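You operate a simulated robot arm through the tools that you are given. There is no shell and no other tool.

The job below is to be done with a simulated robot arm. You get a single attempt, and the scene is never put back.

JOB
Put things in order on the top of the dining table. At the end: the brown potato from the top of the dining table stands where the red flask stood; the white egg from the top of the dining table stands where the red oats jar stood; the red flask from the top of the dining table stands where the white egg stood; the red oats jar from the top of the dining table is on the beige small board (marked "OATS"); whatever was shut is shut again. Leave all else as you found it, and nothing knocked over. Set down upright: oats jar.
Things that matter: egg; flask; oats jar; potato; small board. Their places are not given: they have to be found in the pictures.

Only the result counts: the job must be done as asked and must still hold three seconds after the hand-in. Knocking over, shifting, dropping, spilling or breaking anything else fails it.

ROBOT AND FRAMES
A 6-joint arm with a two-finger parallel gripper, fixed in place. Base frame: the origin is at the foot of the arm, x ahead of it, y to its left, z up; the work surface is at about z = 0. Units: m, rad, N and s.
With the tool pointing down near the work surface it reaches from about 0.18 to 0.46 m from the base axis. Its first joint turns from -1.222 to 1.222 rad. Payload 1.9 kg.
Tool frame: the origin (TCP) lies between the finger pads and is the grasp point; the fingertips stand 0.023 m ahead of it; z points along the fingers, y is the line along which they close. The gripper opens to 0.094 m. The fingers are 0.038 m wide and 0.01 m thick; the gripper's body (0.054 by 0.096 m) begins 0.039 m behind the TCP.
Orientation is that of the tool frame in the base frame, as [roll, pitch, yaw] about the fixed x, y, z axes, in that order (R = Rz(yaw) Ry(pitch) Rx(roll)). With the fingers straight down and closing along the base's y, the tool's x points along the base's -x, its y along +y and its z along -z.

CONTROLS
- The arm moves only by the tool arm_command. Its argument "increments" is a list of rows, each a list of 7 numbers: the shift along the tool's x, y, z in m, then the turn, a rotation vector about the tool's x, y, z in rad, then the gripper command, from -1 (shut) to 1 (fully open), values between in proportion. In form: [[dx, dy, dz, ax, ay, az, hand], ...]. A call has 1 to 20 rows; each row is the pose to reach, as a shift and turn from the pose commanded when the call began, along the tool's axes at that moment. A row lasts 0.2 s, in which the tool goes at most 0.05 m and 0.15 rad; a call with a longer step from one row to the next is refused whole, and so is a gripper value outside its range. Where a pose cannot be reached the arm comes as near as it can. A force on the tool above 40 N (or 10 N above the force at the start of the call, whichever is more), or a blocked arm, ends the call early, and 0.2 s more pass. Each finger travels about 0.108 m/s and halts on what it meets, pressing with about 31 N; the grip force reading is that of the motor and also rises with nothing between the fingers. The clock runs only during rows and for 0.2 s after the last one: add rows that repeat a pose to give the fingers time. It gives the time, the measured TCP pose, the force on the tool (base axes), the opening and the grip force at its end, in the units of the frame above (readings bear some noise), with the torque about the TCP (base axes, N m) and any sound that the robot's microphone picked up.
- Cameras (640 x 400 px; columns grow to the right, rows downward): "scene" is fixed at [0.0644, 0.3186, 0.4216]; the picture's right is [-0.69, -0.72, 0.00], its down [-0.44, 0.42, -0.80] and it looks along [0.57, -0.55, -0.61] (base axes); focal length 214 px, centre (320, 200). "wrist" rides on the gripper at [0.086, 0.016, -0.075] in the tool frame; the picture's right is [-0.18, 0.98, 0.00], its down [-0.58, -0.11, -0.81] and it looks along [-0.79, -0.15, 0.59] (tool axes); focal length 243 px, centre (320, 200).
- camera(camera): a new picture of that camera. It takes no simulated time.
- measure_at(camera, pixels): for up to 12 pixels [column, row] of the newest picture of that camera ("zoom" is the newest enlarged one), the place [x, y, z] in the base frame of the surface seen there, good to about 0.002 m. It takes no simulated time.
- enlarge(camera, box): a new picture of the part [left, top, right, bottom] of that camera's present view, enlarged. It takes no simulated time.
- sign_off(): hands the job in; it is judged then, once.

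Unless the task says otherwise, let go and move clear before handing in.

The tools are called after ">>>" by a JSON object that holds its "api" and its "payload". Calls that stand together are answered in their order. arm_command: Moves the arm, as the interface text tells. Its arguments: {"type":"object","properties":{"increments":{"type":"array","items":{"type":"array","items":{"type":"number"}}}},"required":["increments"]} The other tools are called the same way: camera (camera) takes a picture; measure_at (camera, pixels) gives the place of the surface under pixels of a picture; enlarge (camera, box) takes an enlarged picture of a part of a camera's view; sign_off () hands the job in.

At the start:

```text
time_s: 0.0
ee_pos: [0.324, 0.0437, 0.3454]
tool_rot: [3.139, 0.001, 3.141]
wrist_force: [-0.1, 0.4, -0.1]
moment: [-0.03, -0.02, 0.02]
width: 0.0942
finger_force: 0.1
```

scene: 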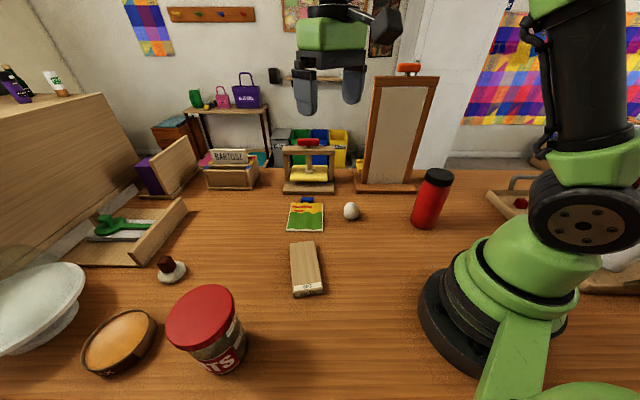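
wrist: 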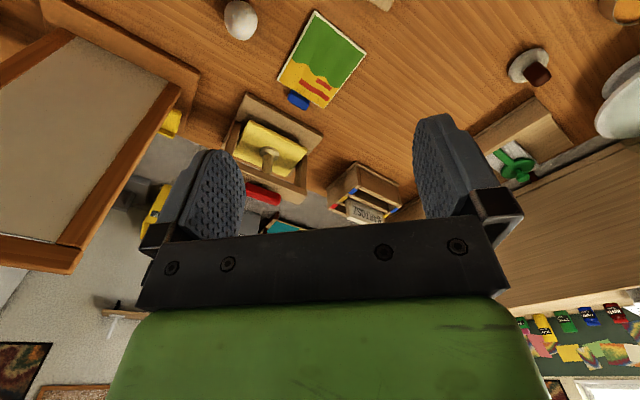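

The scene picture shows the egg near (351,211), the flask near (432,198), the oats jar near (207,328) and the small board near (306,268); I don't see the potato clearly yet. I will enlarge several parts and measure.

>>> {"api": "enlarge", "payload": {"camera": "scene", "box": [0, 220, 260, 400]}}

>>> {"api": "enlarge", "payload": {"camera": "scene", "box": [440, 120, 640, 320]}}

>>> {"api": "enlarge", "payload": {"camera": "scene", "box": [240, 120, 480, 310]}}

>>> {"api": "measure_at", "payload": {"camera": "scene", "pixels": [[351, 211], [351, 204], [432, 198], [440, 173], [200, 315], [222, 366], [295, 250], [315, 250], [295, 292], [322, 288], [120, 342], [170, 272]]}}

```text
2.22 times, centred on (130, 310) of scene
```

zoom: 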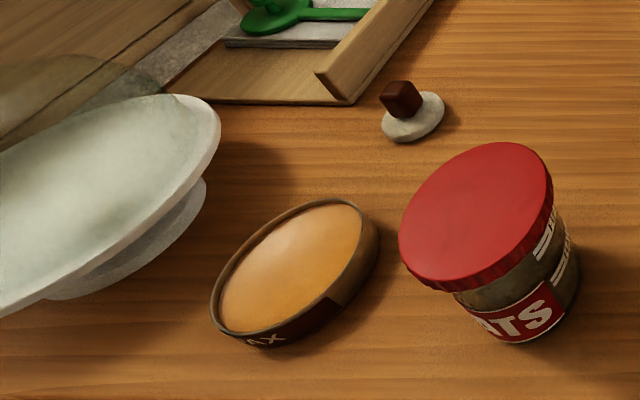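

```text
2.00 times, centred on (540, 220) of scene
```

zoom: 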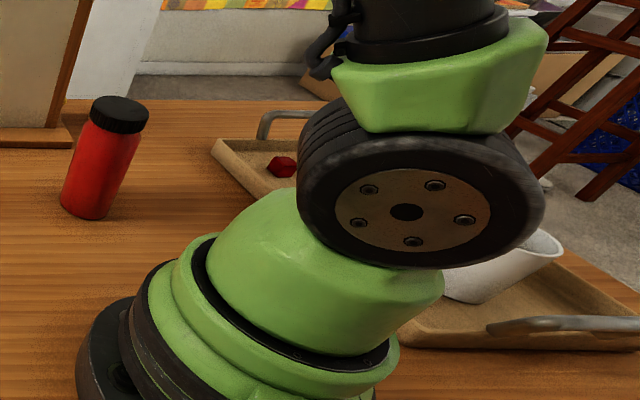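

```text
2.11 times, centred on (360, 215) of scene
```

zoom: 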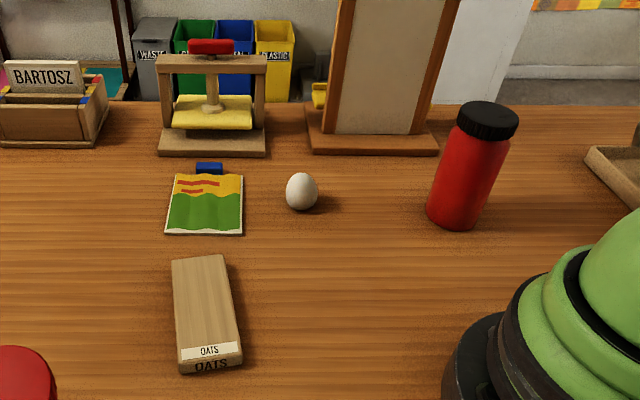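

```text
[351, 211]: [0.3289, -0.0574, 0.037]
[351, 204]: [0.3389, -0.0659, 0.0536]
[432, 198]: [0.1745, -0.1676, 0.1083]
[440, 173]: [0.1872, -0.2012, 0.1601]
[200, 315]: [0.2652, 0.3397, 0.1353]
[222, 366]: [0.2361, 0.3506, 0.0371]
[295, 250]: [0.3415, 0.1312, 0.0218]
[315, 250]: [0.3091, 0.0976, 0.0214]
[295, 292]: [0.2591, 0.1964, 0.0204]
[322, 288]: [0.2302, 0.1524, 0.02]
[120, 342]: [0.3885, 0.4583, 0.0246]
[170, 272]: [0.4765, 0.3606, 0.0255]
```

The scene picture does not show the potato; the area behind the arm (490-640, 180-290) holds a tray which is partly hidden. I will look closely at the wrist picture and the small items before moving.

>>> {"api": "enlarge", "payload": {"camera": "scene", "box": [60, 180, 220, 300]}}

>>> {"api": "enlarge", "payload": {"camera": "scene", "box": [120, 120, 280, 220]}}

>>> {"api": "enlarge", "payload": {"camera": "wrist", "box": [320, 0, 640, 200]}}

>>> {"api": "enlarge", "payload": {"camera": "wrist", "box": [60, 0, 380, 200]}}

```text
3.33 times, centred on (140, 240) of scene
```

zoom: 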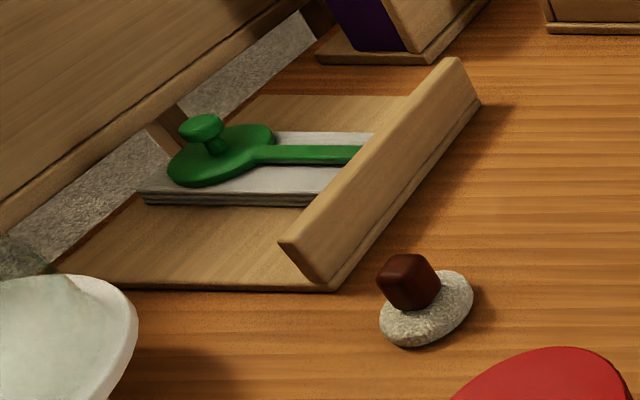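

```text
4.00 times, centred on (200, 170) of scene
```

zoom: 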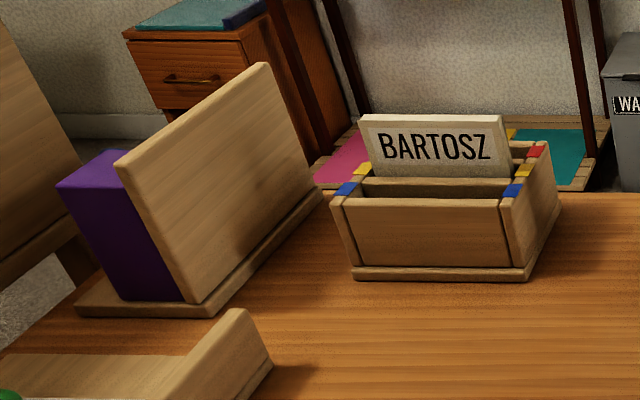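

```text
2.00 times, centred on (480, 100) of wrist
```

zoom: 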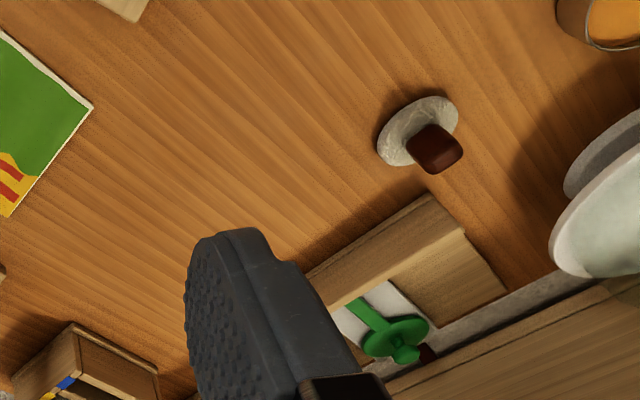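

```text
2.00 times, centred on (220, 100) of wrist
```

zoom: 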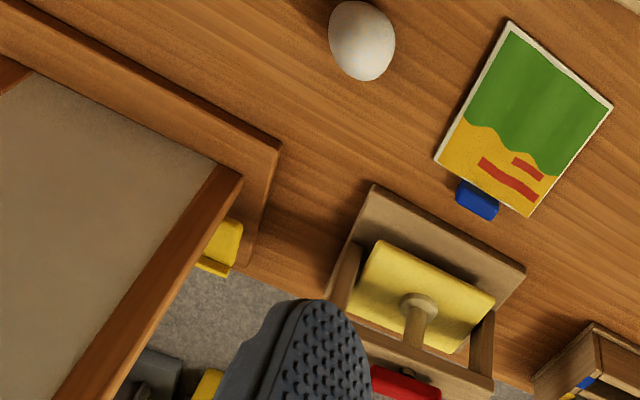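

No potato in these views, so it must be hidden by the arm or by the upright framed board at (397,130). I will measure the obstacles before turning the arm for a look.

>>> {"api": "camera", "payload": {"camera": "scene"}}

>>> {"api": "measure_at", "payload": {"camera": "scene", "pixels": [[378, 80], [436, 80], [356, 188], [418, 189], [409, 70], [308, 140], [290, 190], [330, 190], [490, 197], [520, 205], [570, 265], [625, 290]]}}

>>> {"api": "measure_at", "payload": {"camera": "wrist", "pixels": [[60, 35], [160, 90], [195, 75], [80, 260], [20, 230], [270, 110], [310, 140], [240, 20], [535, 72], [310, 15], [365, 55], [280, 80]]}}

```text
taken
```

scene: 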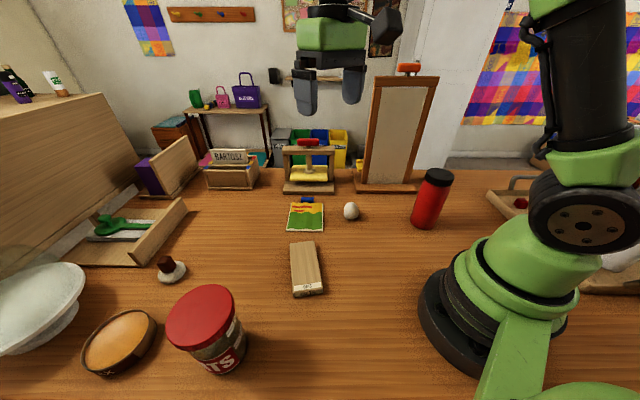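

```text
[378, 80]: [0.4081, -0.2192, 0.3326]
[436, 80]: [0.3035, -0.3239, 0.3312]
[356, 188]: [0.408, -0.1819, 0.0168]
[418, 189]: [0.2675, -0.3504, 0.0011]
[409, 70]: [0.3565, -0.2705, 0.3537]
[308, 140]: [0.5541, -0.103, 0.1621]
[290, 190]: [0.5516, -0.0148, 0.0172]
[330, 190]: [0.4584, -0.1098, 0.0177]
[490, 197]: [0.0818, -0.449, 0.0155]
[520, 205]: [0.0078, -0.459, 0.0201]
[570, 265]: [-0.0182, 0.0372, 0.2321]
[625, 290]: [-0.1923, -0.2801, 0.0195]
```

```text
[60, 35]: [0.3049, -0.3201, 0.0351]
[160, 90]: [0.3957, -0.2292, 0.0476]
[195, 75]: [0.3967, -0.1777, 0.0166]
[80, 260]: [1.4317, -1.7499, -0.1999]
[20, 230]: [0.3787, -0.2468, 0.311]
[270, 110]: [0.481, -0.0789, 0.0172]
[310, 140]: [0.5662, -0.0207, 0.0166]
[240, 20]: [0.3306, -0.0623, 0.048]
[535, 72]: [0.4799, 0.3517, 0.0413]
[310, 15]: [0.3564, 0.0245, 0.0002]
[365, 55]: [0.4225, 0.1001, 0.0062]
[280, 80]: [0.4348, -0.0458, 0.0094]
```

The table in front is empty of potatoes, so it may be behind the flask/framed board or out of view below the picture's lower edge. I turn the hand about its own axis toward the robot's right to look with the wrist camera.

>>> {"api": "arm_command", "payload": {"increments": [[0, 0, 0, 0, 0, 0.15, 1], [0, 0, 0, 0, 0, 0.3, 1], [0, 0, 0, 0, 0, 0.45, 1], [0, 0, 0, 0, 0, 0.6, 1], [0, 0, 0, 0, 0, 0.75, 1], [0, 0, 0, 0, 0, 0.9, 1], [0, 0, 0, 0, 0, 1.05, 1], [0, 0, 0, 0, 0, 1.05, 1]]}}

>>> {"api": "camera", "payload": {"camera": "wrist"}}

>>> {"api": "camera", "payload": {"camera": "scene"}}

```text
time_s: 1.8
ee_pos: [0.3226, 0.0432, 0.3444]
tool_rot: [3.14, -0.002, 2.09]
wrist_force: [-0.4, 0.2, 0.9]
moment: [0.01, -0.01, -0.03]
width: 0.0942
finger_force: 0.0
```

```text
taken
```

wrist: 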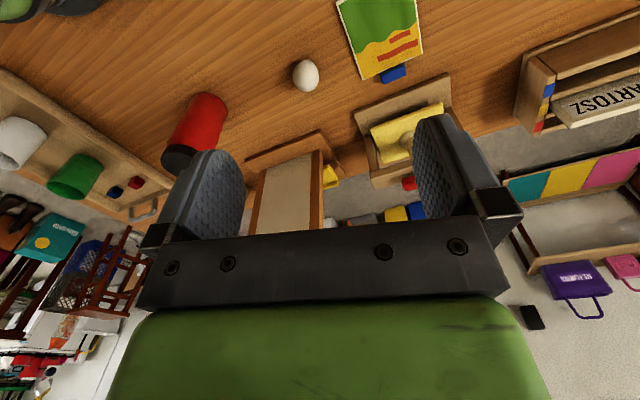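

```text
taken
```

scene: 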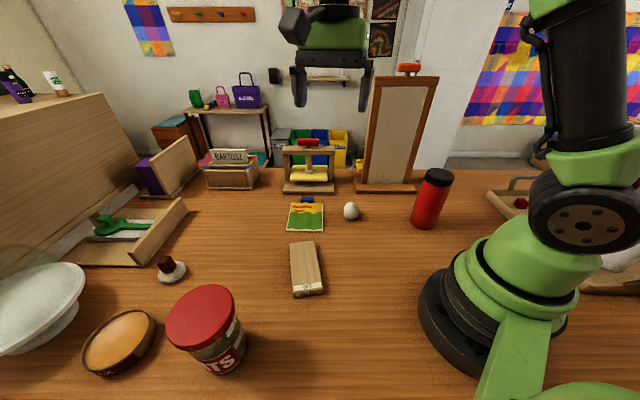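

The wrist picture shows flask, tray, framed board and egg but no potato so far; I enlarge the zone around the flask, then look to the robot's left.

>>> {"api": "enlarge", "payload": {"camera": "wrist", "box": [0, 0, 340, 230]}}

>>> {"api": "arm_command", "payload": {"increments": [[0, 0, 0, 0, 0, -0.15, 1], [0, 0, 0, 0, 0, -0.3, 1], [0, 0, 0, 0, 0, -0.45, 1], [0, 0, 0, 0, 0, -0.6, 1], [0, 0, 0, 0, 0, -0.75, 1], [0, 0, 0, 0, 0, -0.9, 1], [0, 0, 0, 0, 0, -1.05, 1], [0, 0, 0, 0, 0, -1.2, 1], [0, 0, 0, 0, 0, -1.35, 1], [0, 0, 0, 0, 0, -1.5, 1], [0, 0, 0, 0, 0, -1.65, 1], [0, 0, 0, 0, 0, -1.8, 1], [0, 0, 0, 0, 0, -1.95, 1], [0, 0, 0, 0, 0, -2.1, 1], [0, 0, 0, 0, 0, -2.25, 1], [0, 0, 0, 0, 0, -2.4, 1], [0, 0, 0, 0, 0, -2.55, 1], [0, 0, 0, 0, 0, -2.55, 1]]}}

>>> {"api": "camera", "payload": {"camera": "wrist"}}

```text
1.74 times, centred on (170, 115) of wrist
```

zoom: 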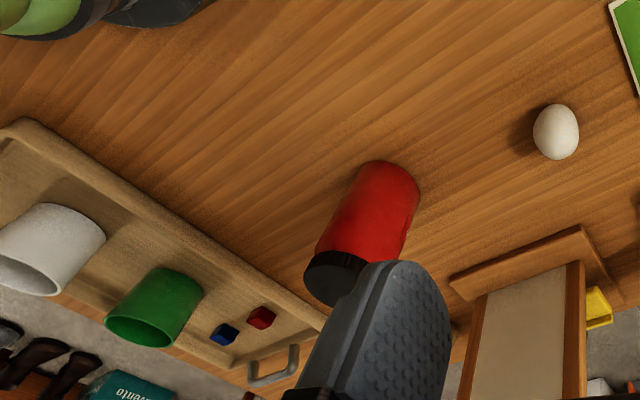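

```text
time_s: 5.6
ee_pos: [0.3234, 0.0439, 0.3451]
tool_rot: [-3.141, 0.002, -1.639]
wrist_force: [-1.1, -1.3, 0.0]
moment: [0.03, -0.01, 0.03]
width: 0.094
finger_force: 0.1
```

```text
taken
```

wrist: 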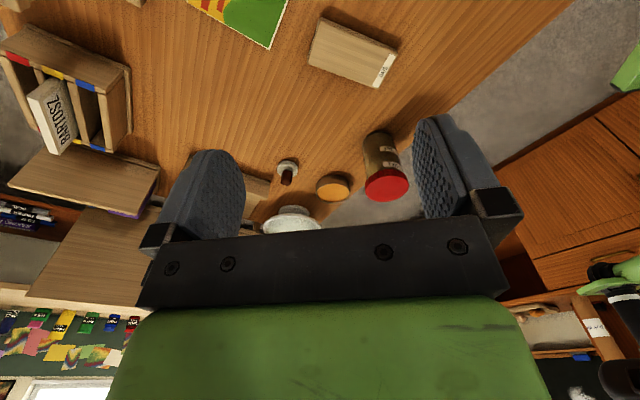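

This left view shows the small board, jar, wax tin and a bowl, but no obvious potato; I enlarge its middle and the region near the jar.

>>> {"api": "enlarge", "payload": {"camera": "wrist", "box": [220, 60, 480, 240]}}

>>> {"api": "enlarge", "payload": {"camera": "wrist", "box": [0, 0, 320, 200]}}

>>> {"api": "enlarge", "payload": {"camera": "wrist", "box": [400, 0, 640, 160]}}

```text
2.22 times, centred on (350, 150) of wrist
```

zoom: 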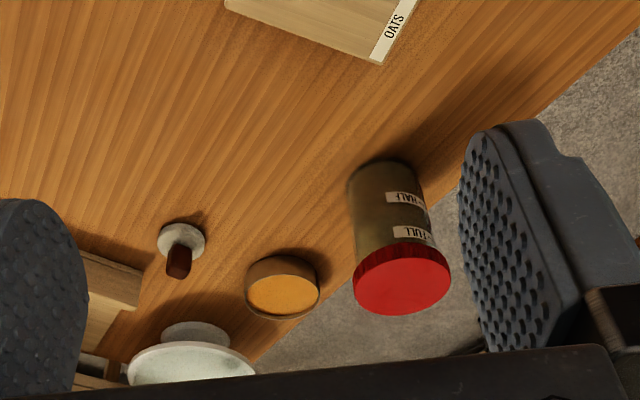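

```text
2.00 times, centred on (160, 100) of wrist
```

zoom: 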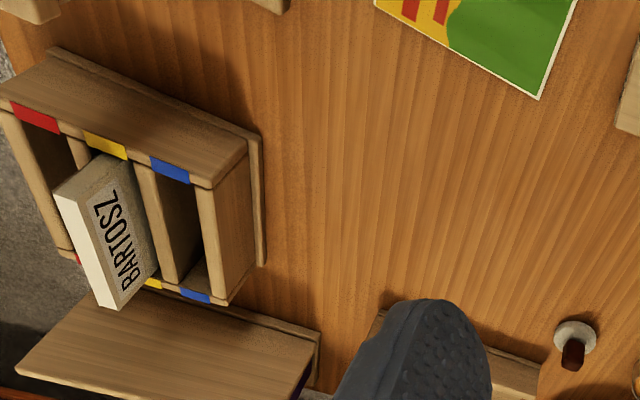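

```text
2.50 times, centred on (520, 80) of wrist
```

zoom: 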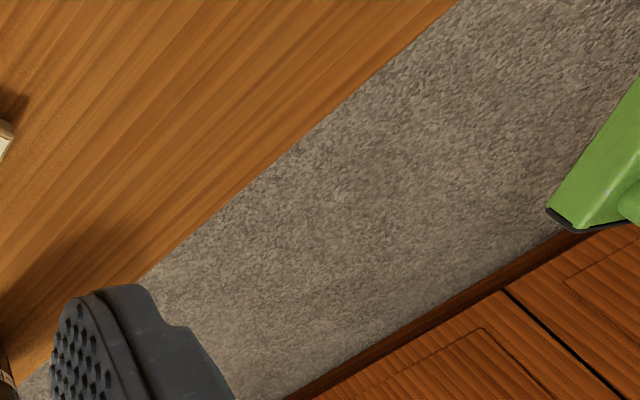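

Still no potato on the left. The zone behind the flask was masked by a finger in the right-hand view, so I turn the hand back and further right to centre the flask between the fingers.

>>> {"api": "arm_command", "payload": {"increments": [[0, 0, 0, 0, 0, 0.15, 1], [0, 0, 0, 0, 0, 0.3, 1], [0, 0, 0, 0, 0, 0.45, 1], [0, 0, 0, 0, 0, 0.6, 1], [0, 0, 0, 0, 0, 0.75, 1], [0, 0, 0, 0, 0, 0.9, 1], [0, 0, 0, 0, 0, 1.05, 1], [0, 0, 0, 0, 0, 1.2, 1], [0, 0, 0, 0, 0, 1.35, 1], [0, 0, 0, 0, 0, 1.5, 1], [0, 0, 0, 0, 0, 1.65, 1], [0, 0, 0, 0, 0, 1.8, 1], [0, 0, 0, 0, 0, 1.95, 1], [0, 0, 0, 0, 0, 2.1, 1], [0, 0, 0, 0, 0, 2.25, 1], [0, 0, 0, 0, 0, 2.4, 1], [0, 0, 0, 0, 0, 2.55, 1], [0, 0, 0, 0, 0, 2.7, 1], [0, 0, 0, 0, 0, 2.85, 1], [0, 0, 0, 0, 0, 3.0, 1]]}}

>>> {"api": "camera", "payload": {"camera": "wrist"}}

>>> {"api": "enlarge", "payload": {"camera": "wrist", "box": [120, 0, 520, 250]}}

```text
time_s: 9.8
ee_pos: [0.3233, 0.0435, 0.3466]
tool_rot: [3.14, -0.002, 1.64]
wrist_force: [0.5, 1.0, -1.3]
moment: [-0.02, -0.02, 0.02]
width: 0.094
finger_force: 0.0
```

```text
taken
```

wrist: 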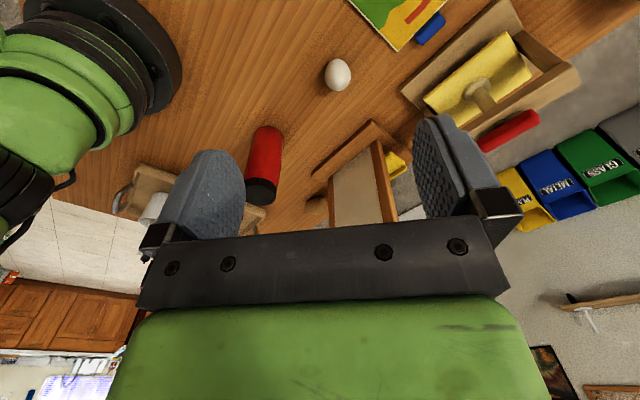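

```text
1.60 times, centred on (320, 125) of wrist
```

zoom: 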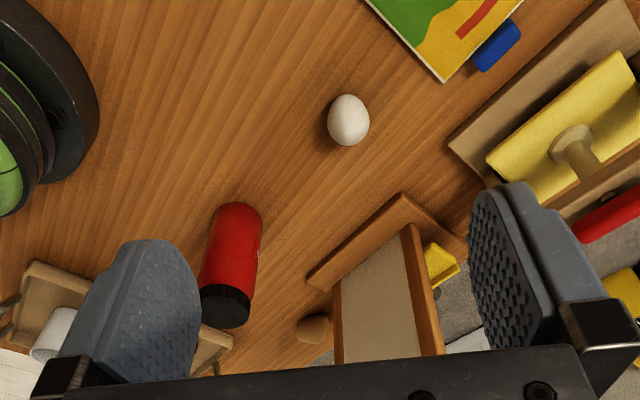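

A brown lump appears in the zoom at (312,328), between the flask and the framed board: that is likely the potato. I measure it along with the flask and frame feet.

>>> {"api": "measure_at", "payload": {"camera": "zoom", "pixels": [[312, 320], [302, 328], [312, 328], [322, 325], [312, 338], [325, 335], [312, 285], [405, 205], [340, 280], [236, 208], [225, 300], [348, 120]]}}

>>> {"api": "enlarge", "payload": {"camera": "wrist", "box": [240, 140, 400, 240]}}

```text
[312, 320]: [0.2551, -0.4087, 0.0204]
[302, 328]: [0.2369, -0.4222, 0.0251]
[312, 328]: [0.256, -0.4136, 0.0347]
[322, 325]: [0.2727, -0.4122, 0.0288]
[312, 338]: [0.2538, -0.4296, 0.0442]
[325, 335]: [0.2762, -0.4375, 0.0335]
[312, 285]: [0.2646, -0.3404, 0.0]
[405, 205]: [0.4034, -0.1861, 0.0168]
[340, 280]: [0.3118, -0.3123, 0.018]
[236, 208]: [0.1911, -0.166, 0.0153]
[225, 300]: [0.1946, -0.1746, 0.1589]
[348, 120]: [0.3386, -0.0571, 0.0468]
```

```text
4.00 times, centred on (320, 190) of wrist
```

zoom: 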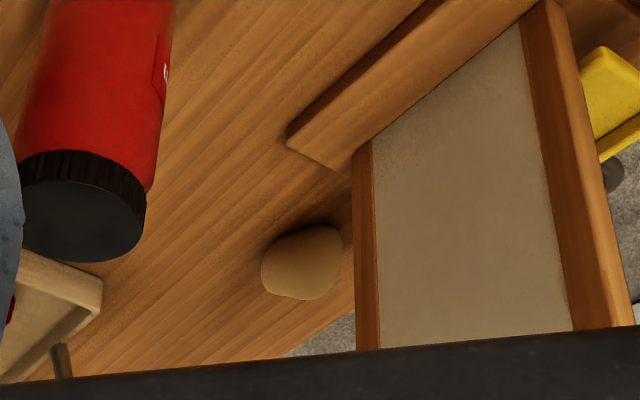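

The potato sits at about (0.256,-0.42), top z≈0.045, behind the framed board's right edge. Now I take careful measurements of the flask, egg and jar outlines before anything moves.

>>> {"api": "enlarge", "payload": {"camera": "scene", "box": [400, 160, 480, 240]}}

>>> {"api": "measure_at", "payload": {"camera": "zoom", "pixels": [[150, 180], [200, 180], [250, 190], [300, 200], [180, 300], [220, 310], [250, 310], [280, 60], [320, 60], [360, 70], [280, 40], [310, 90]]}}

>>> {"api": "enlarge", "payload": {"camera": "scene", "box": [320, 190, 380, 230]}}

>>> {"api": "measure_at", "payload": {"camera": "zoom", "pixels": [[330, 130], [330, 160], [330, 200], [330, 240], [330, 280], [330, 310], [270, 230], [300, 230], [360, 230], [390, 230], [330, 330], [400, 250]]}}

```text
5.00 times, centred on (440, 200) of scene
```

zoom: 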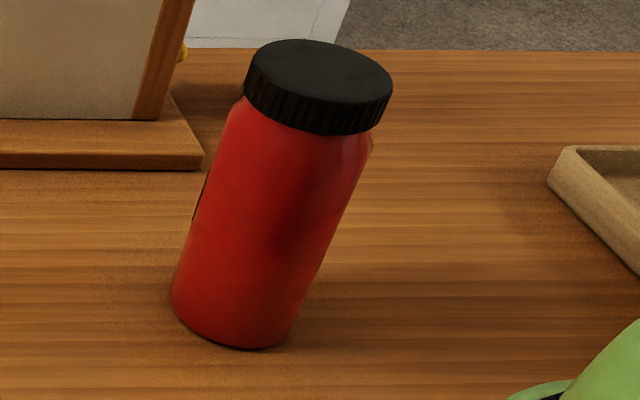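

```text
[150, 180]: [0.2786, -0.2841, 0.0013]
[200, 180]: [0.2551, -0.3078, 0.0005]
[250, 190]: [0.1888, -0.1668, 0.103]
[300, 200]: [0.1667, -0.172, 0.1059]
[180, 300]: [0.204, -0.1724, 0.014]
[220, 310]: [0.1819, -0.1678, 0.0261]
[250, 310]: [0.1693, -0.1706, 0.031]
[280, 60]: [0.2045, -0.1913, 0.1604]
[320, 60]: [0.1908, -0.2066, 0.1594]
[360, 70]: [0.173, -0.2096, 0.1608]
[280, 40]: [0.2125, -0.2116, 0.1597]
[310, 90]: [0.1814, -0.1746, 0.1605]
```

```text
10.00 times, centred on (350, 210) of scene
```

zoom: 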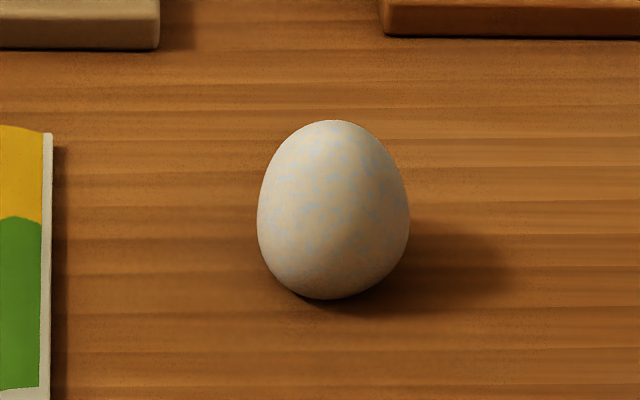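

```text
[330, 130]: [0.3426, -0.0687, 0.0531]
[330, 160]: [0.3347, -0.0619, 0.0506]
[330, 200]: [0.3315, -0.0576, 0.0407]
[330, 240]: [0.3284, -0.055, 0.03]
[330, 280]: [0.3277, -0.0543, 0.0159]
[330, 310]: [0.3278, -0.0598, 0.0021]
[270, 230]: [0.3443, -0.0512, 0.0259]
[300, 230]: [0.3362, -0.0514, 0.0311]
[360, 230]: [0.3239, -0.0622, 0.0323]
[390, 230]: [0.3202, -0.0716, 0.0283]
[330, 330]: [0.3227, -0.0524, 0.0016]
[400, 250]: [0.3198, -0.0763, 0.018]
```

The flask body fits a circle near (0.185,-0.197) with radius ≈0.032 and top z≈0.16; the egg is near (0.333,-0.07). I refine the flask lid edges and the jar, board edges from the scene camera.

>>> {"api": "enlarge", "payload": {"camera": "scene", "box": [400, 160, 480, 210]}}

>>> {"api": "measure_at", "payload": {"camera": "zoom", "pixels": [[206, 100], [220, 70], [270, 45], [340, 50], [400, 75], [430, 110], [420, 145], [360, 150], [300, 140], [240, 120], [310, 95], [320, 190]]}}

>>> {"api": "enlarge", "payload": {"camera": "scene", "box": [150, 270, 270, 390]}}

>>> {"api": "measure_at", "payload": {"camera": "zoom", "pixels": [[190, 120], [240, 70], [300, 60], [170, 200], [230, 210], [300, 170], [270, 120], [290, 270], [320, 255], [355, 220], [300, 300], [350, 270]]}}

```text
8.00 times, centred on (440, 185) of scene
```

zoom: 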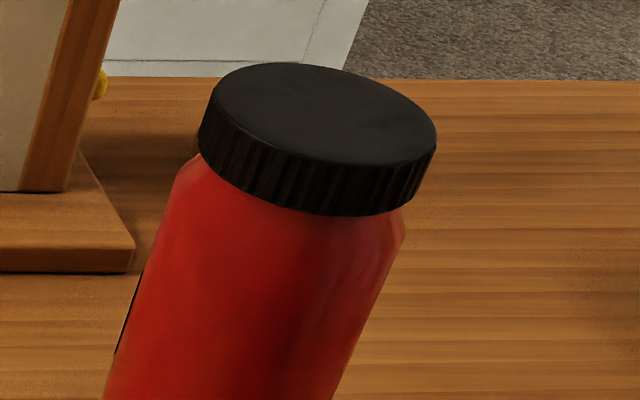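

```text
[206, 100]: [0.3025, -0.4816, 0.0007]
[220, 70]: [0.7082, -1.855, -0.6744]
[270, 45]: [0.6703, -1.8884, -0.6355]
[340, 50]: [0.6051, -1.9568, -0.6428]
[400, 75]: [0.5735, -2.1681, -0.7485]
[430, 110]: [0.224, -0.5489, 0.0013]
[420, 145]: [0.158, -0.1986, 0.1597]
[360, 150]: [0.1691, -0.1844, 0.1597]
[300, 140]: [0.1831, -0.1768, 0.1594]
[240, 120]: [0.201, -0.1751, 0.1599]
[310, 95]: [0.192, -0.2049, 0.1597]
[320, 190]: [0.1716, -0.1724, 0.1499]
```

```text
3.33 times, centred on (210, 330) of scene
```

zoom: 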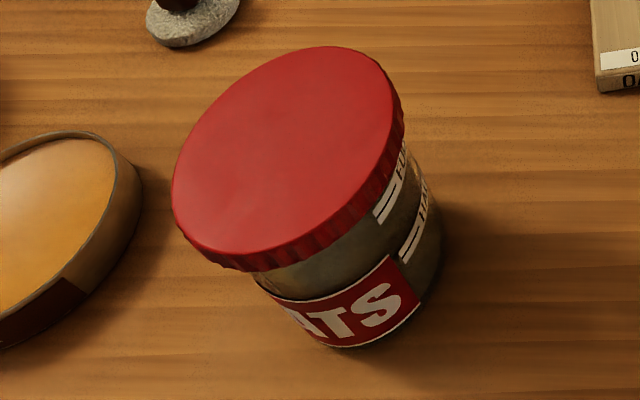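

```text
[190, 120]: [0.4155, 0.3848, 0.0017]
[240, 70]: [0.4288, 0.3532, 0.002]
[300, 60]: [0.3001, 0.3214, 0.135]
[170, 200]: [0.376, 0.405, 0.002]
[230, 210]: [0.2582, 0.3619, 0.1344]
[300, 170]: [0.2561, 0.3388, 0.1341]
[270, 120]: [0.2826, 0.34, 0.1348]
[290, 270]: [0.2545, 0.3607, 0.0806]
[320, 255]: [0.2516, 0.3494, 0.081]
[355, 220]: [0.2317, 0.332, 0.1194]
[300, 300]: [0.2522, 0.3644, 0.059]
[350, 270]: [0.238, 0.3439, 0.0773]
```

Flask centre ≈(0.185,-0.195), jar centre ≈(0.268,0.336) with lid about 0.08 wide and top at 0.135, egg ≈(0.340,-0.071). Before moving left I measure the board's corners, the bowl, the tin and the tall board on the left.

>>> {"api": "enlarge", "payload": {"camera": "scene", "box": [270, 230, 350, 310]}}

>>> {"api": "measure_at", "payload": {"camera": "zoom", "pixels": [[196, 70], [300, 60], [338, 270], [225, 290], [210, 120], [320, 150], [265, 170], [280, 325], [225, 310], [340, 300], [250, 66], [280, 280]]}}

>>> {"api": "measure_at", "payload": {"camera": "scene", "pixels": [[80, 270], [40, 310], [80, 300], [130, 150], [60, 200], [185, 205], [155, 320], [90, 360], [120, 312], [172, 258], [185, 270], [160, 155]]}}

```text
5.00 times, centred on (310, 270) of scene
```

zoom: 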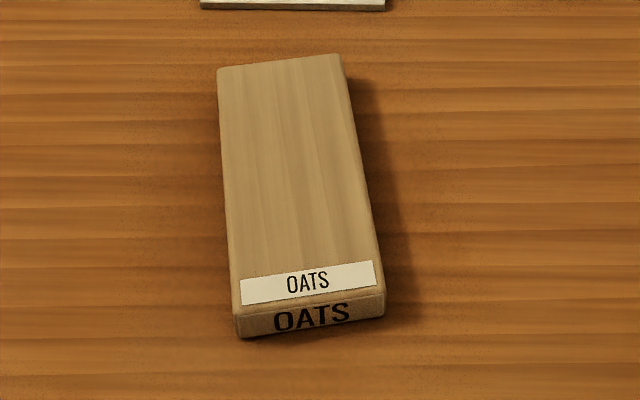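

```text
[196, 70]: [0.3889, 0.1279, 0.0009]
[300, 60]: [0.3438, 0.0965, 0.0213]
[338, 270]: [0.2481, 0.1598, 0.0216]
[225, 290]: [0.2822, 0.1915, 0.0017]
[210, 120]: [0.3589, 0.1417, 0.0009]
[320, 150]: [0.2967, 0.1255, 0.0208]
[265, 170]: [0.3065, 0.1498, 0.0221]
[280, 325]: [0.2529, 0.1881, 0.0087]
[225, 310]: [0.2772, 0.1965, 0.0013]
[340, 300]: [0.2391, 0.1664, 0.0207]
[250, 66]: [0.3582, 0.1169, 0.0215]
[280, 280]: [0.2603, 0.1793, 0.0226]
```

```text
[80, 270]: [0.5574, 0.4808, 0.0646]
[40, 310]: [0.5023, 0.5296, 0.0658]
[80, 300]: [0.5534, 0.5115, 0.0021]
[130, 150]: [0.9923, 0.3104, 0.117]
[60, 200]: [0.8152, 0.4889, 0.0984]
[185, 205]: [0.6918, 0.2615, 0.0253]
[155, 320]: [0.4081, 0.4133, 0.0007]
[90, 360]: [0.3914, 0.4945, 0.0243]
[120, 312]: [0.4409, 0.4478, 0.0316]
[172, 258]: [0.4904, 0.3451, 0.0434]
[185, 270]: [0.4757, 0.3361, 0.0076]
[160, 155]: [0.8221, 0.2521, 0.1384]
```

The board's centre is about (0.2975,0.141), 0.06 by 0.125 m, top z≈0.021, and nothing tall stands near the path. I move above the jar at z=0.30, turning the hand to its natural heading.

>>> {"api": "arm_command", "payload": {"increments": [[0.0174, -0.0021, 0.0027, 0, 0, -0.141, 1], [0.0348, -0.0041, 0.0053, 0, 0, -0.282, 1], [0.0521, -0.0062, 0.008, 0, 0, -0.423, 1], [0.0695, -0.0083, 0.0107, 0, 0, -0.564, 1], [0.0869, -0.0104, 0.0134, 0, 0, -0.705, 1], [0.1043, -0.0124, 0.016, 0, 0, -0.846, 1], [0.1217, -0.0145, 0.0187, 0, 0, -0.987, 1], [0.1391, -0.0166, 0.0214, 0, 0, -1.128, 1], [0.1564, -0.0186, 0.024, 0, 0, -1.269, 1], [0.1738, -0.0207, 0.0267, 0, 0, -1.41, 1], [0.1912, -0.0228, 0.0294, 0, 0, -1.551, 1], [0.2086, -0.0248, 0.032, 0, 0, -1.692, 1], [0.226, -0.0269, 0.0347, 0, 0, -1.833, 1], [0.2434, -0.029, 0.0374, 0, 0, -1.974, 1], [0.2607, -0.0311, 0.0401, 0, 0, -2.115, 1], [0.2781, -0.0331, 0.0427, 0, 0, -2.256, 1], [0.2955, -0.0352, 0.0454, 0, 0, -2.397, 1], [0.2955, -0.0352, 0.0454, 0, 0, -2.397, 1]]}}

>>> {"api": "camera", "payload": {"camera": "wrist"}}

>>> {"api": "camera", "payload": {"camera": "scene"}}

```text
time_s: 13.6
ee_pos: [0.26, 0.3344, 0.2974]
tool_rot: [3.141, 0.002, -2.244]
wrist_force: [0.3, 0.5, 0.1]
moment: [0.0, -0.03, 0.02]
width: 0.094
finger_force: 0.0
out of reach, approached as far as the arm can: row 17, 18
```

```text
taken
```

wrist: 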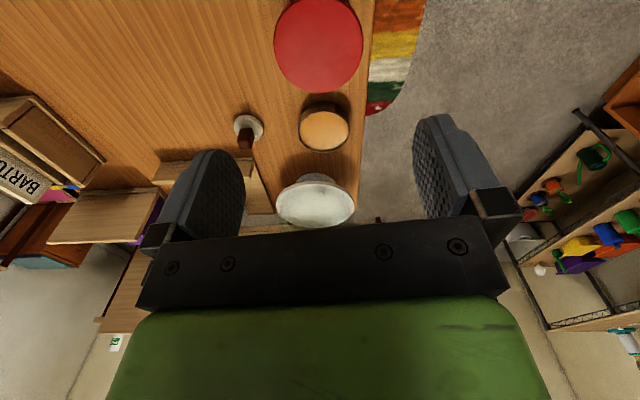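

```text
taken
```

scene: 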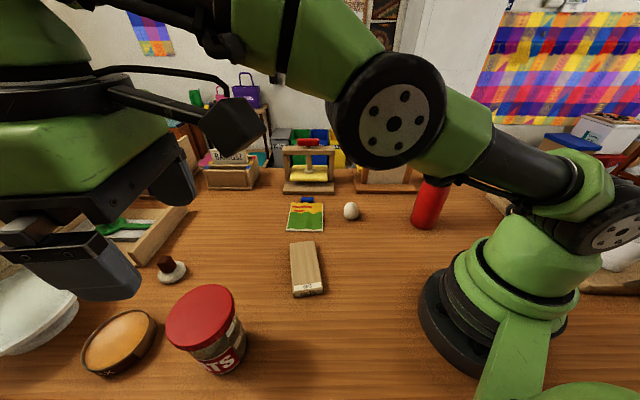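

The arm stopped at (0.260,0.334,0.297), near the reach limit at that height. The red lid shows at (318,42) in the wrist picture; I measure its rim to refine the jar's centre.

>>> {"api": "measure_at", "payload": {"camera": "wrist", "pixels": [[278, 45], [285, 65], [300, 82], [320, 90], [340, 82], [355, 60], [360, 40], [318, 42], [318, 10], [350, 10], [285, 20], [318, 70]]}}

```text
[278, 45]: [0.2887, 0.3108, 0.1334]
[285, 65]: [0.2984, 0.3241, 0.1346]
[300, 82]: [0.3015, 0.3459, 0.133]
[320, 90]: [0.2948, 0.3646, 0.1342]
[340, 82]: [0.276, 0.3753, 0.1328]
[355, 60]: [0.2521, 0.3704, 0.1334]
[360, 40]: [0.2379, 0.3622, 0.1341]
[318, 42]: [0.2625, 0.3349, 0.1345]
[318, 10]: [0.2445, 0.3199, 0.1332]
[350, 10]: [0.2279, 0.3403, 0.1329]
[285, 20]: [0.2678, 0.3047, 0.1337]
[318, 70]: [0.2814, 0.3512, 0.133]
```

The rim points fit a lid centre of about (0.266,0.338) and radius ≈0.039. I lower to about z=0.22, still clear above the lid, and read where the arm really is.

>>> {"api": "arm_command", "payload": {"increments": [[0, 0, 0.04, 0, 0, 0, 1], [0, 0, 0.08, 0, 0, 0, 1], [0, 0, 0.08, 0, 0, 0, 1]]}}

>>> {"api": "camera", "payload": {"camera": "wrist"}}

```text
time_s: 14.4
ee_pos: [0.2601, 0.3319, 0.2172]
tool_rot: [3.141, 0.003, -2.247]
wrist_force: [0.4, 0.1, 0.1]
moment: [-0.02, -0.02, -0.01]
width: 0.0938
finger_force: 0.0
```

```text
taken
```

wrist: 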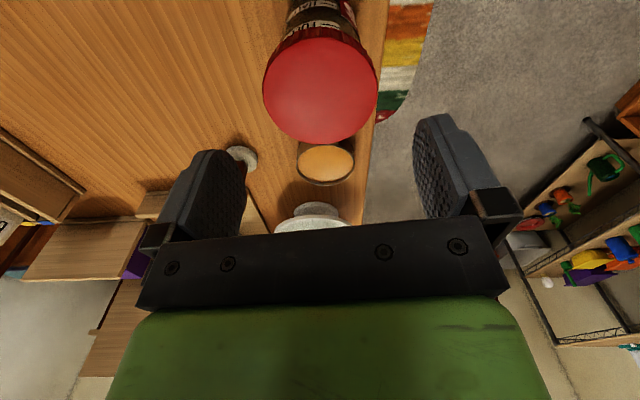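

The commanded pose was clipped, so the arm is now at (0.260,0.332,0.217). I shift 8 mm outward and lower to z≈0.165, just above the lid, then check the alignment.

>>> {"api": "arm_command", "payload": {"increments": [[-0.0084, -0.0016, 0.02, 0, 0, 0, 1], [-0.0084, -0.0016, 0.05, 0, 0, 0, 1], [-0.0084, -0.0016, 0.05, 0, 0, 0, 1]]}}

>>> {"api": "camera", "payload": {"camera": "wrist"}}

>>> {"api": "camera", "payload": {"camera": "scene"}}

>>> {"api": "measure_at", "payload": {"camera": "wrist", "pixels": [[240, 100], [400, 100], [320, 150], [320, 180], [260, 130], [380, 130], [320, 100], [320, 60], [250, 60], [390, 60], [290, 165], [350, 165]]}}

```text
time_s: 15.2
ee_pos: [0.2667, 0.3396, 0.167]
tool_rot: [3.141, 0.002, -2.243]
wrist_force: [-0.5, -0.6, -0.3]
moment: [0.03, 0.02, 0.03]
width: 0.0943
finger_force: 0.1
```

```text
taken
```

wrist: 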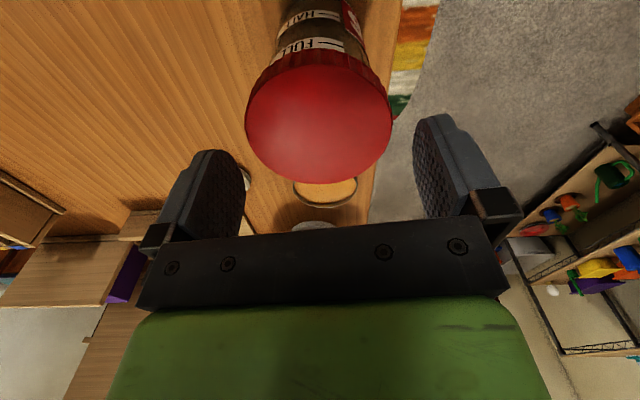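

```text
taken
```

scene: 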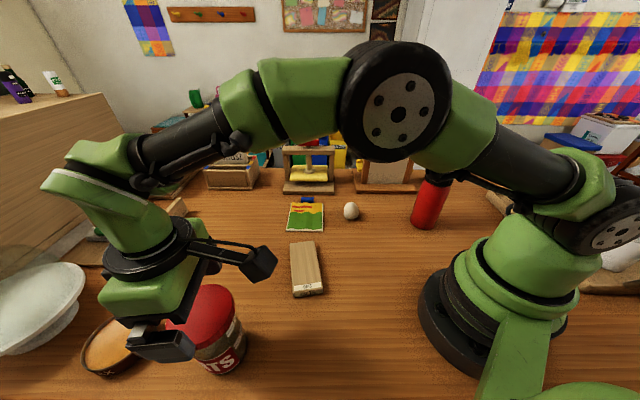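

```text
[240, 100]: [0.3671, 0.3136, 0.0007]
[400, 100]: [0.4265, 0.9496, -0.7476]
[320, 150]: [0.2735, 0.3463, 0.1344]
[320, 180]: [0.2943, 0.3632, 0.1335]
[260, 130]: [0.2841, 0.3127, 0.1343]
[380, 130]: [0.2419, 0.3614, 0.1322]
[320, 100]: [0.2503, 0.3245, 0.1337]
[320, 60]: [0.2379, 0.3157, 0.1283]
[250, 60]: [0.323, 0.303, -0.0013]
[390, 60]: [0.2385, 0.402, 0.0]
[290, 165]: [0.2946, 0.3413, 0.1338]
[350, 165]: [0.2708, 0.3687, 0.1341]
```

The lid rim spans columns 248–390, centred at 319, and its centre matches the TCP to within 2 mm. I descend to z≈0.112 so the fingers straddle the lid.

>>> {"api": "arm_command", "payload": {"increments": [[0, 0, 0.015, 0, 0, 0, 1], [0, 0, 0.03, 0, 0, 0, 1], [0, 0, 0.045, 0, 0, 0, 1], [0, 0, 0.056, 0, 0, 0, 1], [0, 0, 0.056, 0, 0, 0, 1]]}}

>>> {"api": "camera", "payload": {"camera": "wrist"}}

```text
time_s: 16.4
ee_pos: [0.2672, 0.3392, 0.1102]
tool_rot: [3.138, 0.001, -2.244]
wrist_force: [0.4, -0.6, 0.5]
moment: [-0.01, 0.03, 0.0]
width: 0.0939
finger_force: 0.1
```

```text
taken
```

wrist: 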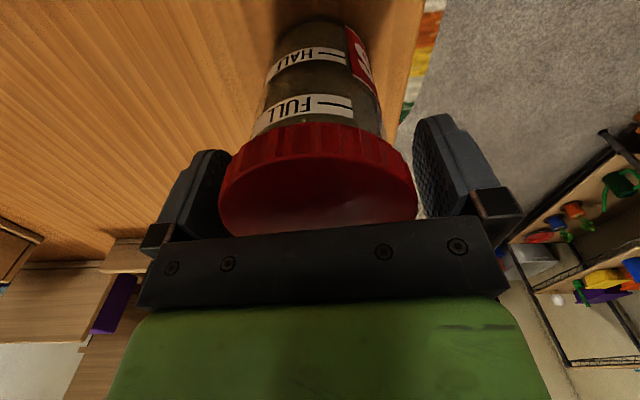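

The lid lies between the two fingers with clearance on both sides (columns 218–416). I close the gripper and hold.

>>> {"api": "arm_command", "payload": {"increments": [[0, 0, 0, 0, 0, 0, 0.5], [0, 0, 0, 0, 0, 0, 0.0], [0, 0, 0, 0, 0, 0, -0.5], [0, 0, 0, 0, 0, 0, -1], [0, 0, 0, 0, 0, 0, -1]]}}

```text
time_s: 17.6
ee_pos: [0.268, 0.3399, 0.1111]
tool_rot: [-3.141, 0.003, -2.246]
wrist_force: [1.1, -1.2, 0.8]
moment: [-0.02, -0.05, 0.03]
width: 0.079
finger_force: 31.0
```

The gripper closed on the lid at 0.079 m with 31 N. I lift the jar 7 cm and check that it comes along.

>>> {"api": "arm_command", "payload": {"increments": [[0, 0, -0.01, 0, 0, 0, -1], [0, 0, -0.03, 0, 0, 0, -1], [0, 0, -0.05, 0, 0, 0, -1], [0, 0, -0.07, 0, 0, 0, -1], [0, 0, -0.07, 0, 0, 0, -1]]}}

>>> {"api": "camera", "payload": {"camera": "scene"}}

>>> {"api": "camera", "payload": {"camera": "wrist"}}

```text
time_s: 18.8
ee_pos: [0.2678, 0.3398, 0.1797]
tool_rot: [3.141, 0.002, -2.245]
wrist_force: [0.0, 0.8, -2.9]
moment: [0.03, -0.04, -0.03]
width: 0.0789
finger_force: 31.0
```

```text
taken
```

scene: 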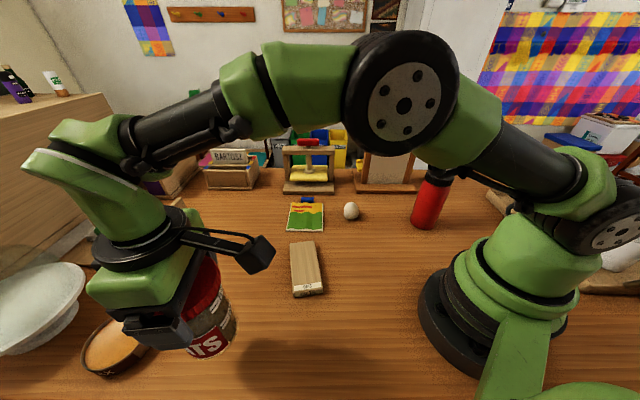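

```text
taken
```

wrist: 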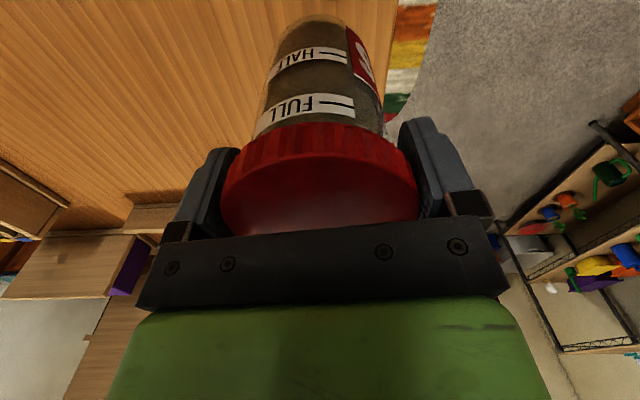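

The jar is held and clear of the table (bottom at ≈0.07). I carry it to above the small board at (0.2975,0.141).

>>> {"api": "arm_command", "payload": {"increments": [[0.0171, -0.0184, 0, 0, 0, 0.057, -1], [0.0342, -0.0368, 0, 0, 0, 0.114, -1], [0.0513, -0.0552, 0, 0, 0, 0.171, -1], [0.0684, -0.0736, 0, 0, 0, 0.228, -1], [0.0855, -0.0921, 0, 0, 0, 0.285, -1], [0.1026, -0.1105, 0, 0, 0, 0.342, -1], [0.1197, -0.1289, 0, 0, 0, 0.399, -1], [0.1368, -0.1473, 0, 0, 0, 0.455, -1], [0.1368, -0.1473, 0, 0, 0, 0.455, -1]]}}

>>> {"api": "camera", "payload": {"camera": "scene"}}

>>> {"api": "camera", "payload": {"camera": "wrist"}}

```text
time_s: 20.8
ee_pos: [0.2973, 0.1414, 0.1799]
tool_rot: [3.14, 0.001, -2.7]
wrist_force: [-0.1, 0.1, -4.4]
moment: [0.01, 0.03, 0.01]
width: 0.0793
finger_force: 31.2
```

```text
taken
```

scene: 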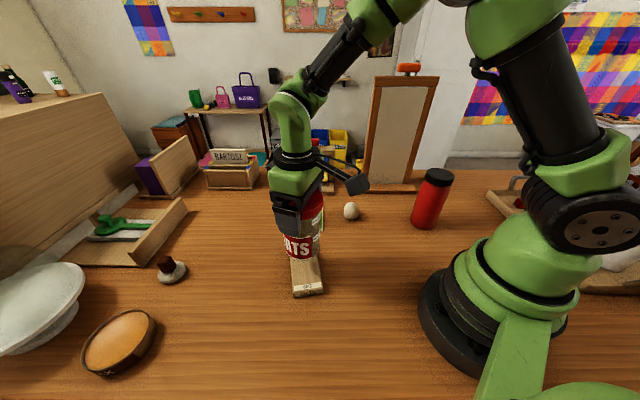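

```text
taken
```

wrist: 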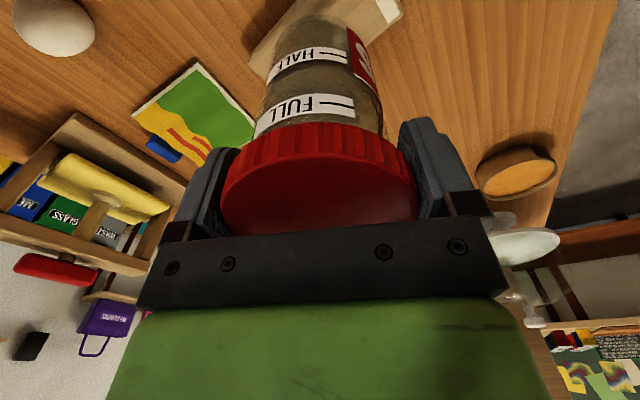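

The jar hangs over the board at the planned spot, TCP (0.297,0.141). I lower it gently by 4.8 cm to touch the board top at z≈0.021.

>>> {"api": "arm_command", "payload": {"increments": [[0, 0, 0.02, 0, 0, 0, -1], [0, 0, 0.035, 0, 0, 0, -1], [0, 0, 0.043, 0, 0, 0, -1], [0, 0, 0.046, 0, 0, 0, -1], [0, 0, 0.0475, 0, 0, 0, -1], [0, 0, 0.0475, 0, 0, 0, -1]]}}

>>> {"api": "enlarge", "payload": {"camera": "scene", "box": [250, 180, 370, 310]}}

```text
time_s: 22.2
ee_pos: [0.2963, 0.1403, 0.1317]
tool_rot: [3.14, 0.003, -2.7]
wrist_force: [-0.7, -0.9, -3.0]
moment: [-0.03, -0.03, -0.01]
width: 0.0791
finger_force: 30.8
```

```text
3.08 times, centred on (310, 245) of scene
```

zoom: 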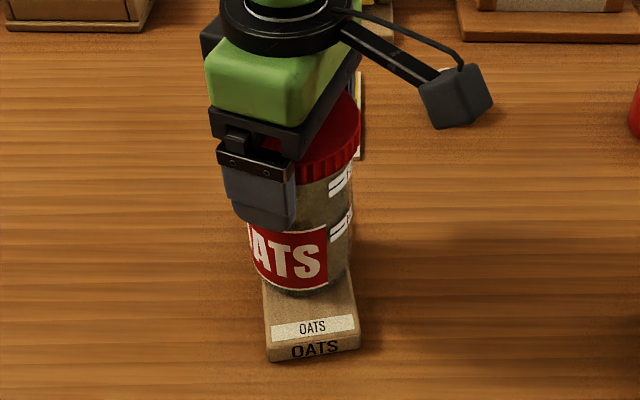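

The jar is over the board's middle and the force still reads about its weight (-3 N), so it may hover by a millimetre. I lower a little more and watch the force.

>>> {"api": "arm_command", "payload": {"increments": [[0, 0, 0.001, 0, 0, 0, -1], [0, 0, 0.001, 0, 0, 0, -1]]}}

```text
time_s: 22.8
ee_pos: [0.2968, 0.1407, 0.132]
tool_rot: [3.14, 0.0, -2.7]
wrist_force: [-0.2, -0.2, -3.7]
moment: [0.01, 0.03, 0.02]
width: 0.0793
finger_force: 31.0
```

>>> {"api": "arm_command", "payload": {"increments": [[0, 0, 0.0015, 0, 0, 0, -1], [0, 0, 0.0015, 0, 0, 0, -1]]}}

```text
time_s: 23.4
ee_pos: [0.2967, 0.1416, 0.1295]
tool_rot: [3.141, 0.003, -2.699]
wrist_force: [-1.0, -1.3, 7.3]
moment: [-0.04, 0.04, -0.04]
width: 0.079
finger_force: 30.7
```

The force turned to +7 N upward, so the jar rests on the board. I open the gripper slowly and then rise straight up.

>>> {"api": "arm_command", "payload": {"increments": [[0, 0, -0.001, 0, 0, 0, 0.7], [0, 0, -0.001, 0, 0, 0, 0.85], [0, 0, -0.001, 0, 0, 0, 1], [0, 0, -0.001, 0, 0, 0, 1]]}}

>>> {"api": "camera", "payload": {"camera": "wrist"}}

```text
time_s: 24.4
ee_pos: [0.2968, 0.1404, 0.1298]
tool_rot: [3.141, 0.003, -2.7]
wrist_force: [0.4, 0.3, -0.3]
moment: [-0.01, -0.01, 0.02]
width: 0.0939
finger_force: 0.0
```

```text
taken
```

wrist: 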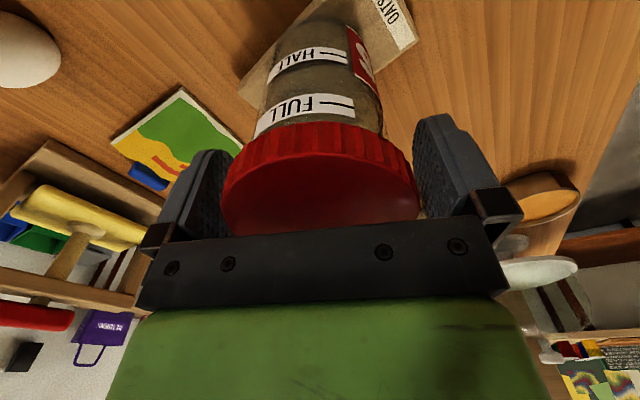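

The fingers are open with clearance to the lid on both sides. I rise straight up and check the jar.

>>> {"api": "arm_command", "payload": {"increments": [[0, 0, -0.02, 0, 0, 0, 1], [0, 0, -0.05, 0, 0, 0, 1], [0, 0, -0.09, 0, 0, 0, 1], [0, 0, -0.13, 0, 0, 0, 1], [0, 0, -0.13, 0, 0, 0, 1]]}}

>>> {"api": "camera", "payload": {"camera": "scene"}}

>>> {"api": "enlarge", "payload": {"camera": "scene", "box": [250, 180, 370, 310]}}

>>> {"api": "camera", "payload": {"camera": "wrist"}}

```text
time_s: 25.6
ee_pos: [0.298, 0.1412, 0.2627]
tool_rot: [3.14, 0.003, -2.699]
wrist_force: [0.2, -0.1, 0.0]
moment: [-0.02, -0.01, -0.01]
width: 0.094
finger_force: 0.1
```

```text
taken
```

scene: 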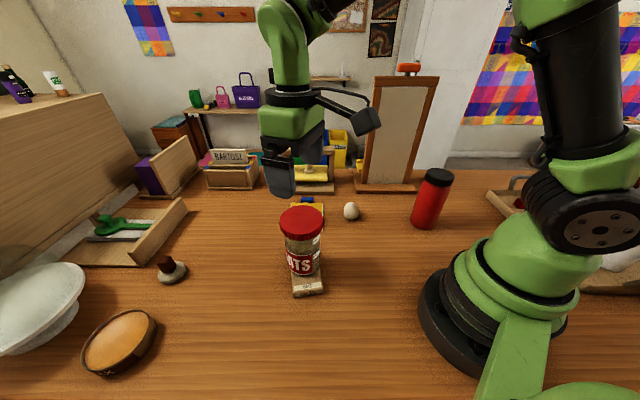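

```text
3.08 times, centred on (310, 245) of scene
```

zoom: 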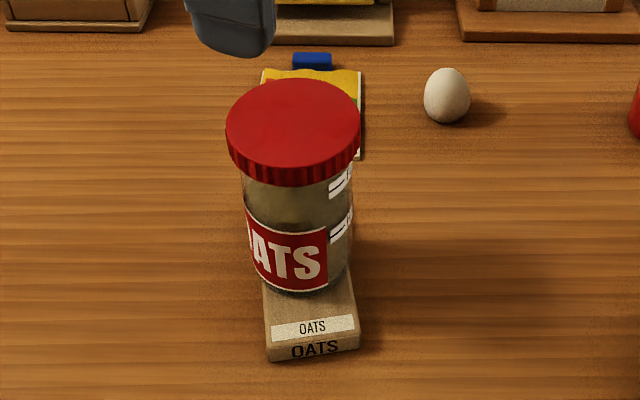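

```text
taken
```

wrist: 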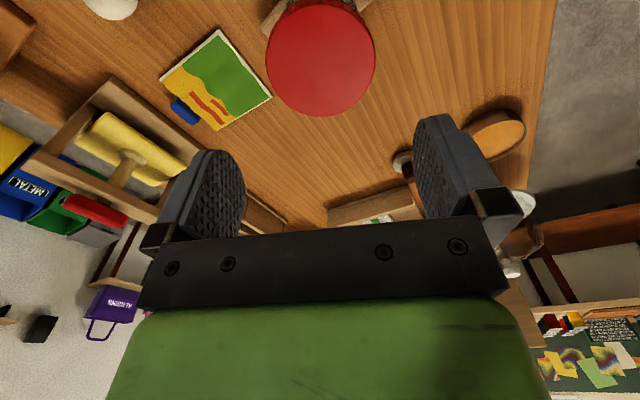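

The jar stands upright in the middle of the board, clear of the hand. Next the egg: I move to above it at (0.340,-0.0715), z≈0.20.

>>> {"api": "arm_command", "payload": {"increments": [[0.0059, -0.0234, 0, 0, 0, 0.072, 1], [0.0118, -0.0467, 0, 0, 0, 0.144, 1], [0.0177, -0.0701, 0, 0, 0, 0.216, 1], [0.0236, -0.0934, 0, 0, 0, 0.288, 1], [0.0295, -0.1168, 0, 0, 0, 0.36, 1], [0.0354, -0.1401, 0, 0, 0, 0.432, 1], [0.0413, -0.1635, 0, 0, 0, 0.504, 1], [0.0472, -0.1868, 0, 0, 0, 0.576, 1], [0.0531, -0.2102, 0, 0, 0, 0.648, 1], [0.0531, -0.2102, 0.03, 0, 0, 0.648, 1], [0.0531, -0.2102, 0.06, 0, 0, 0.648, 1], [0.0531, -0.2102, 0.06, 0, 0, 0.648, 1]]}}

>>> {"api": "camera", "payload": {"camera": "wrist"}}

>>> {"api": "enlarge", "payload": {"camera": "wrist", "box": [240, 0, 400, 100]}}

```text
time_s: 28.2
ee_pos: [0.3397, -0.0723, 0.202]
tool_rot: [3.14, 0.0, 2.936]
wrist_force: [-0.1, 1.1, 0.1]
moment: [0.02, -0.02, -0.02]
width: 0.0941
finger_force: 0.1
```

```text
taken
```

wrist: 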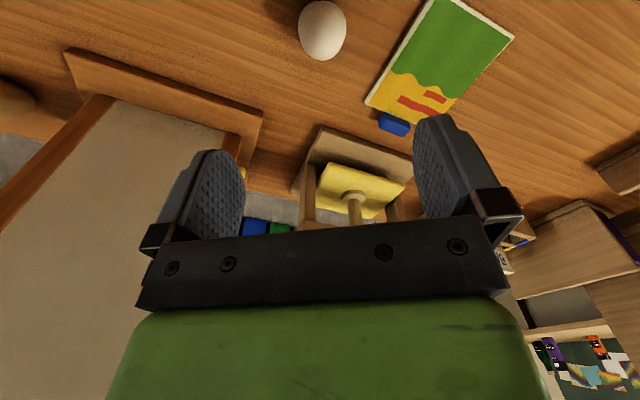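

```text
4.00 times, centred on (320, 50) of wrist
```

zoom: 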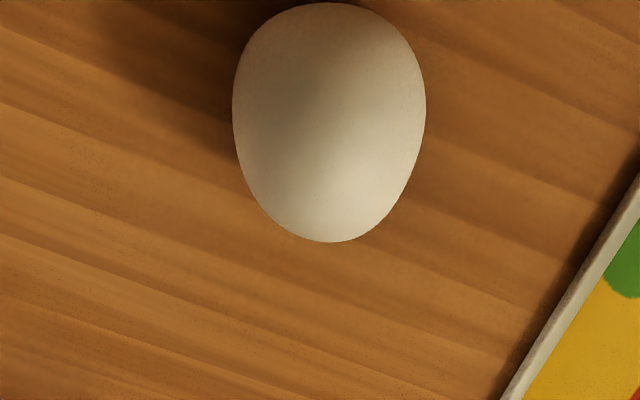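

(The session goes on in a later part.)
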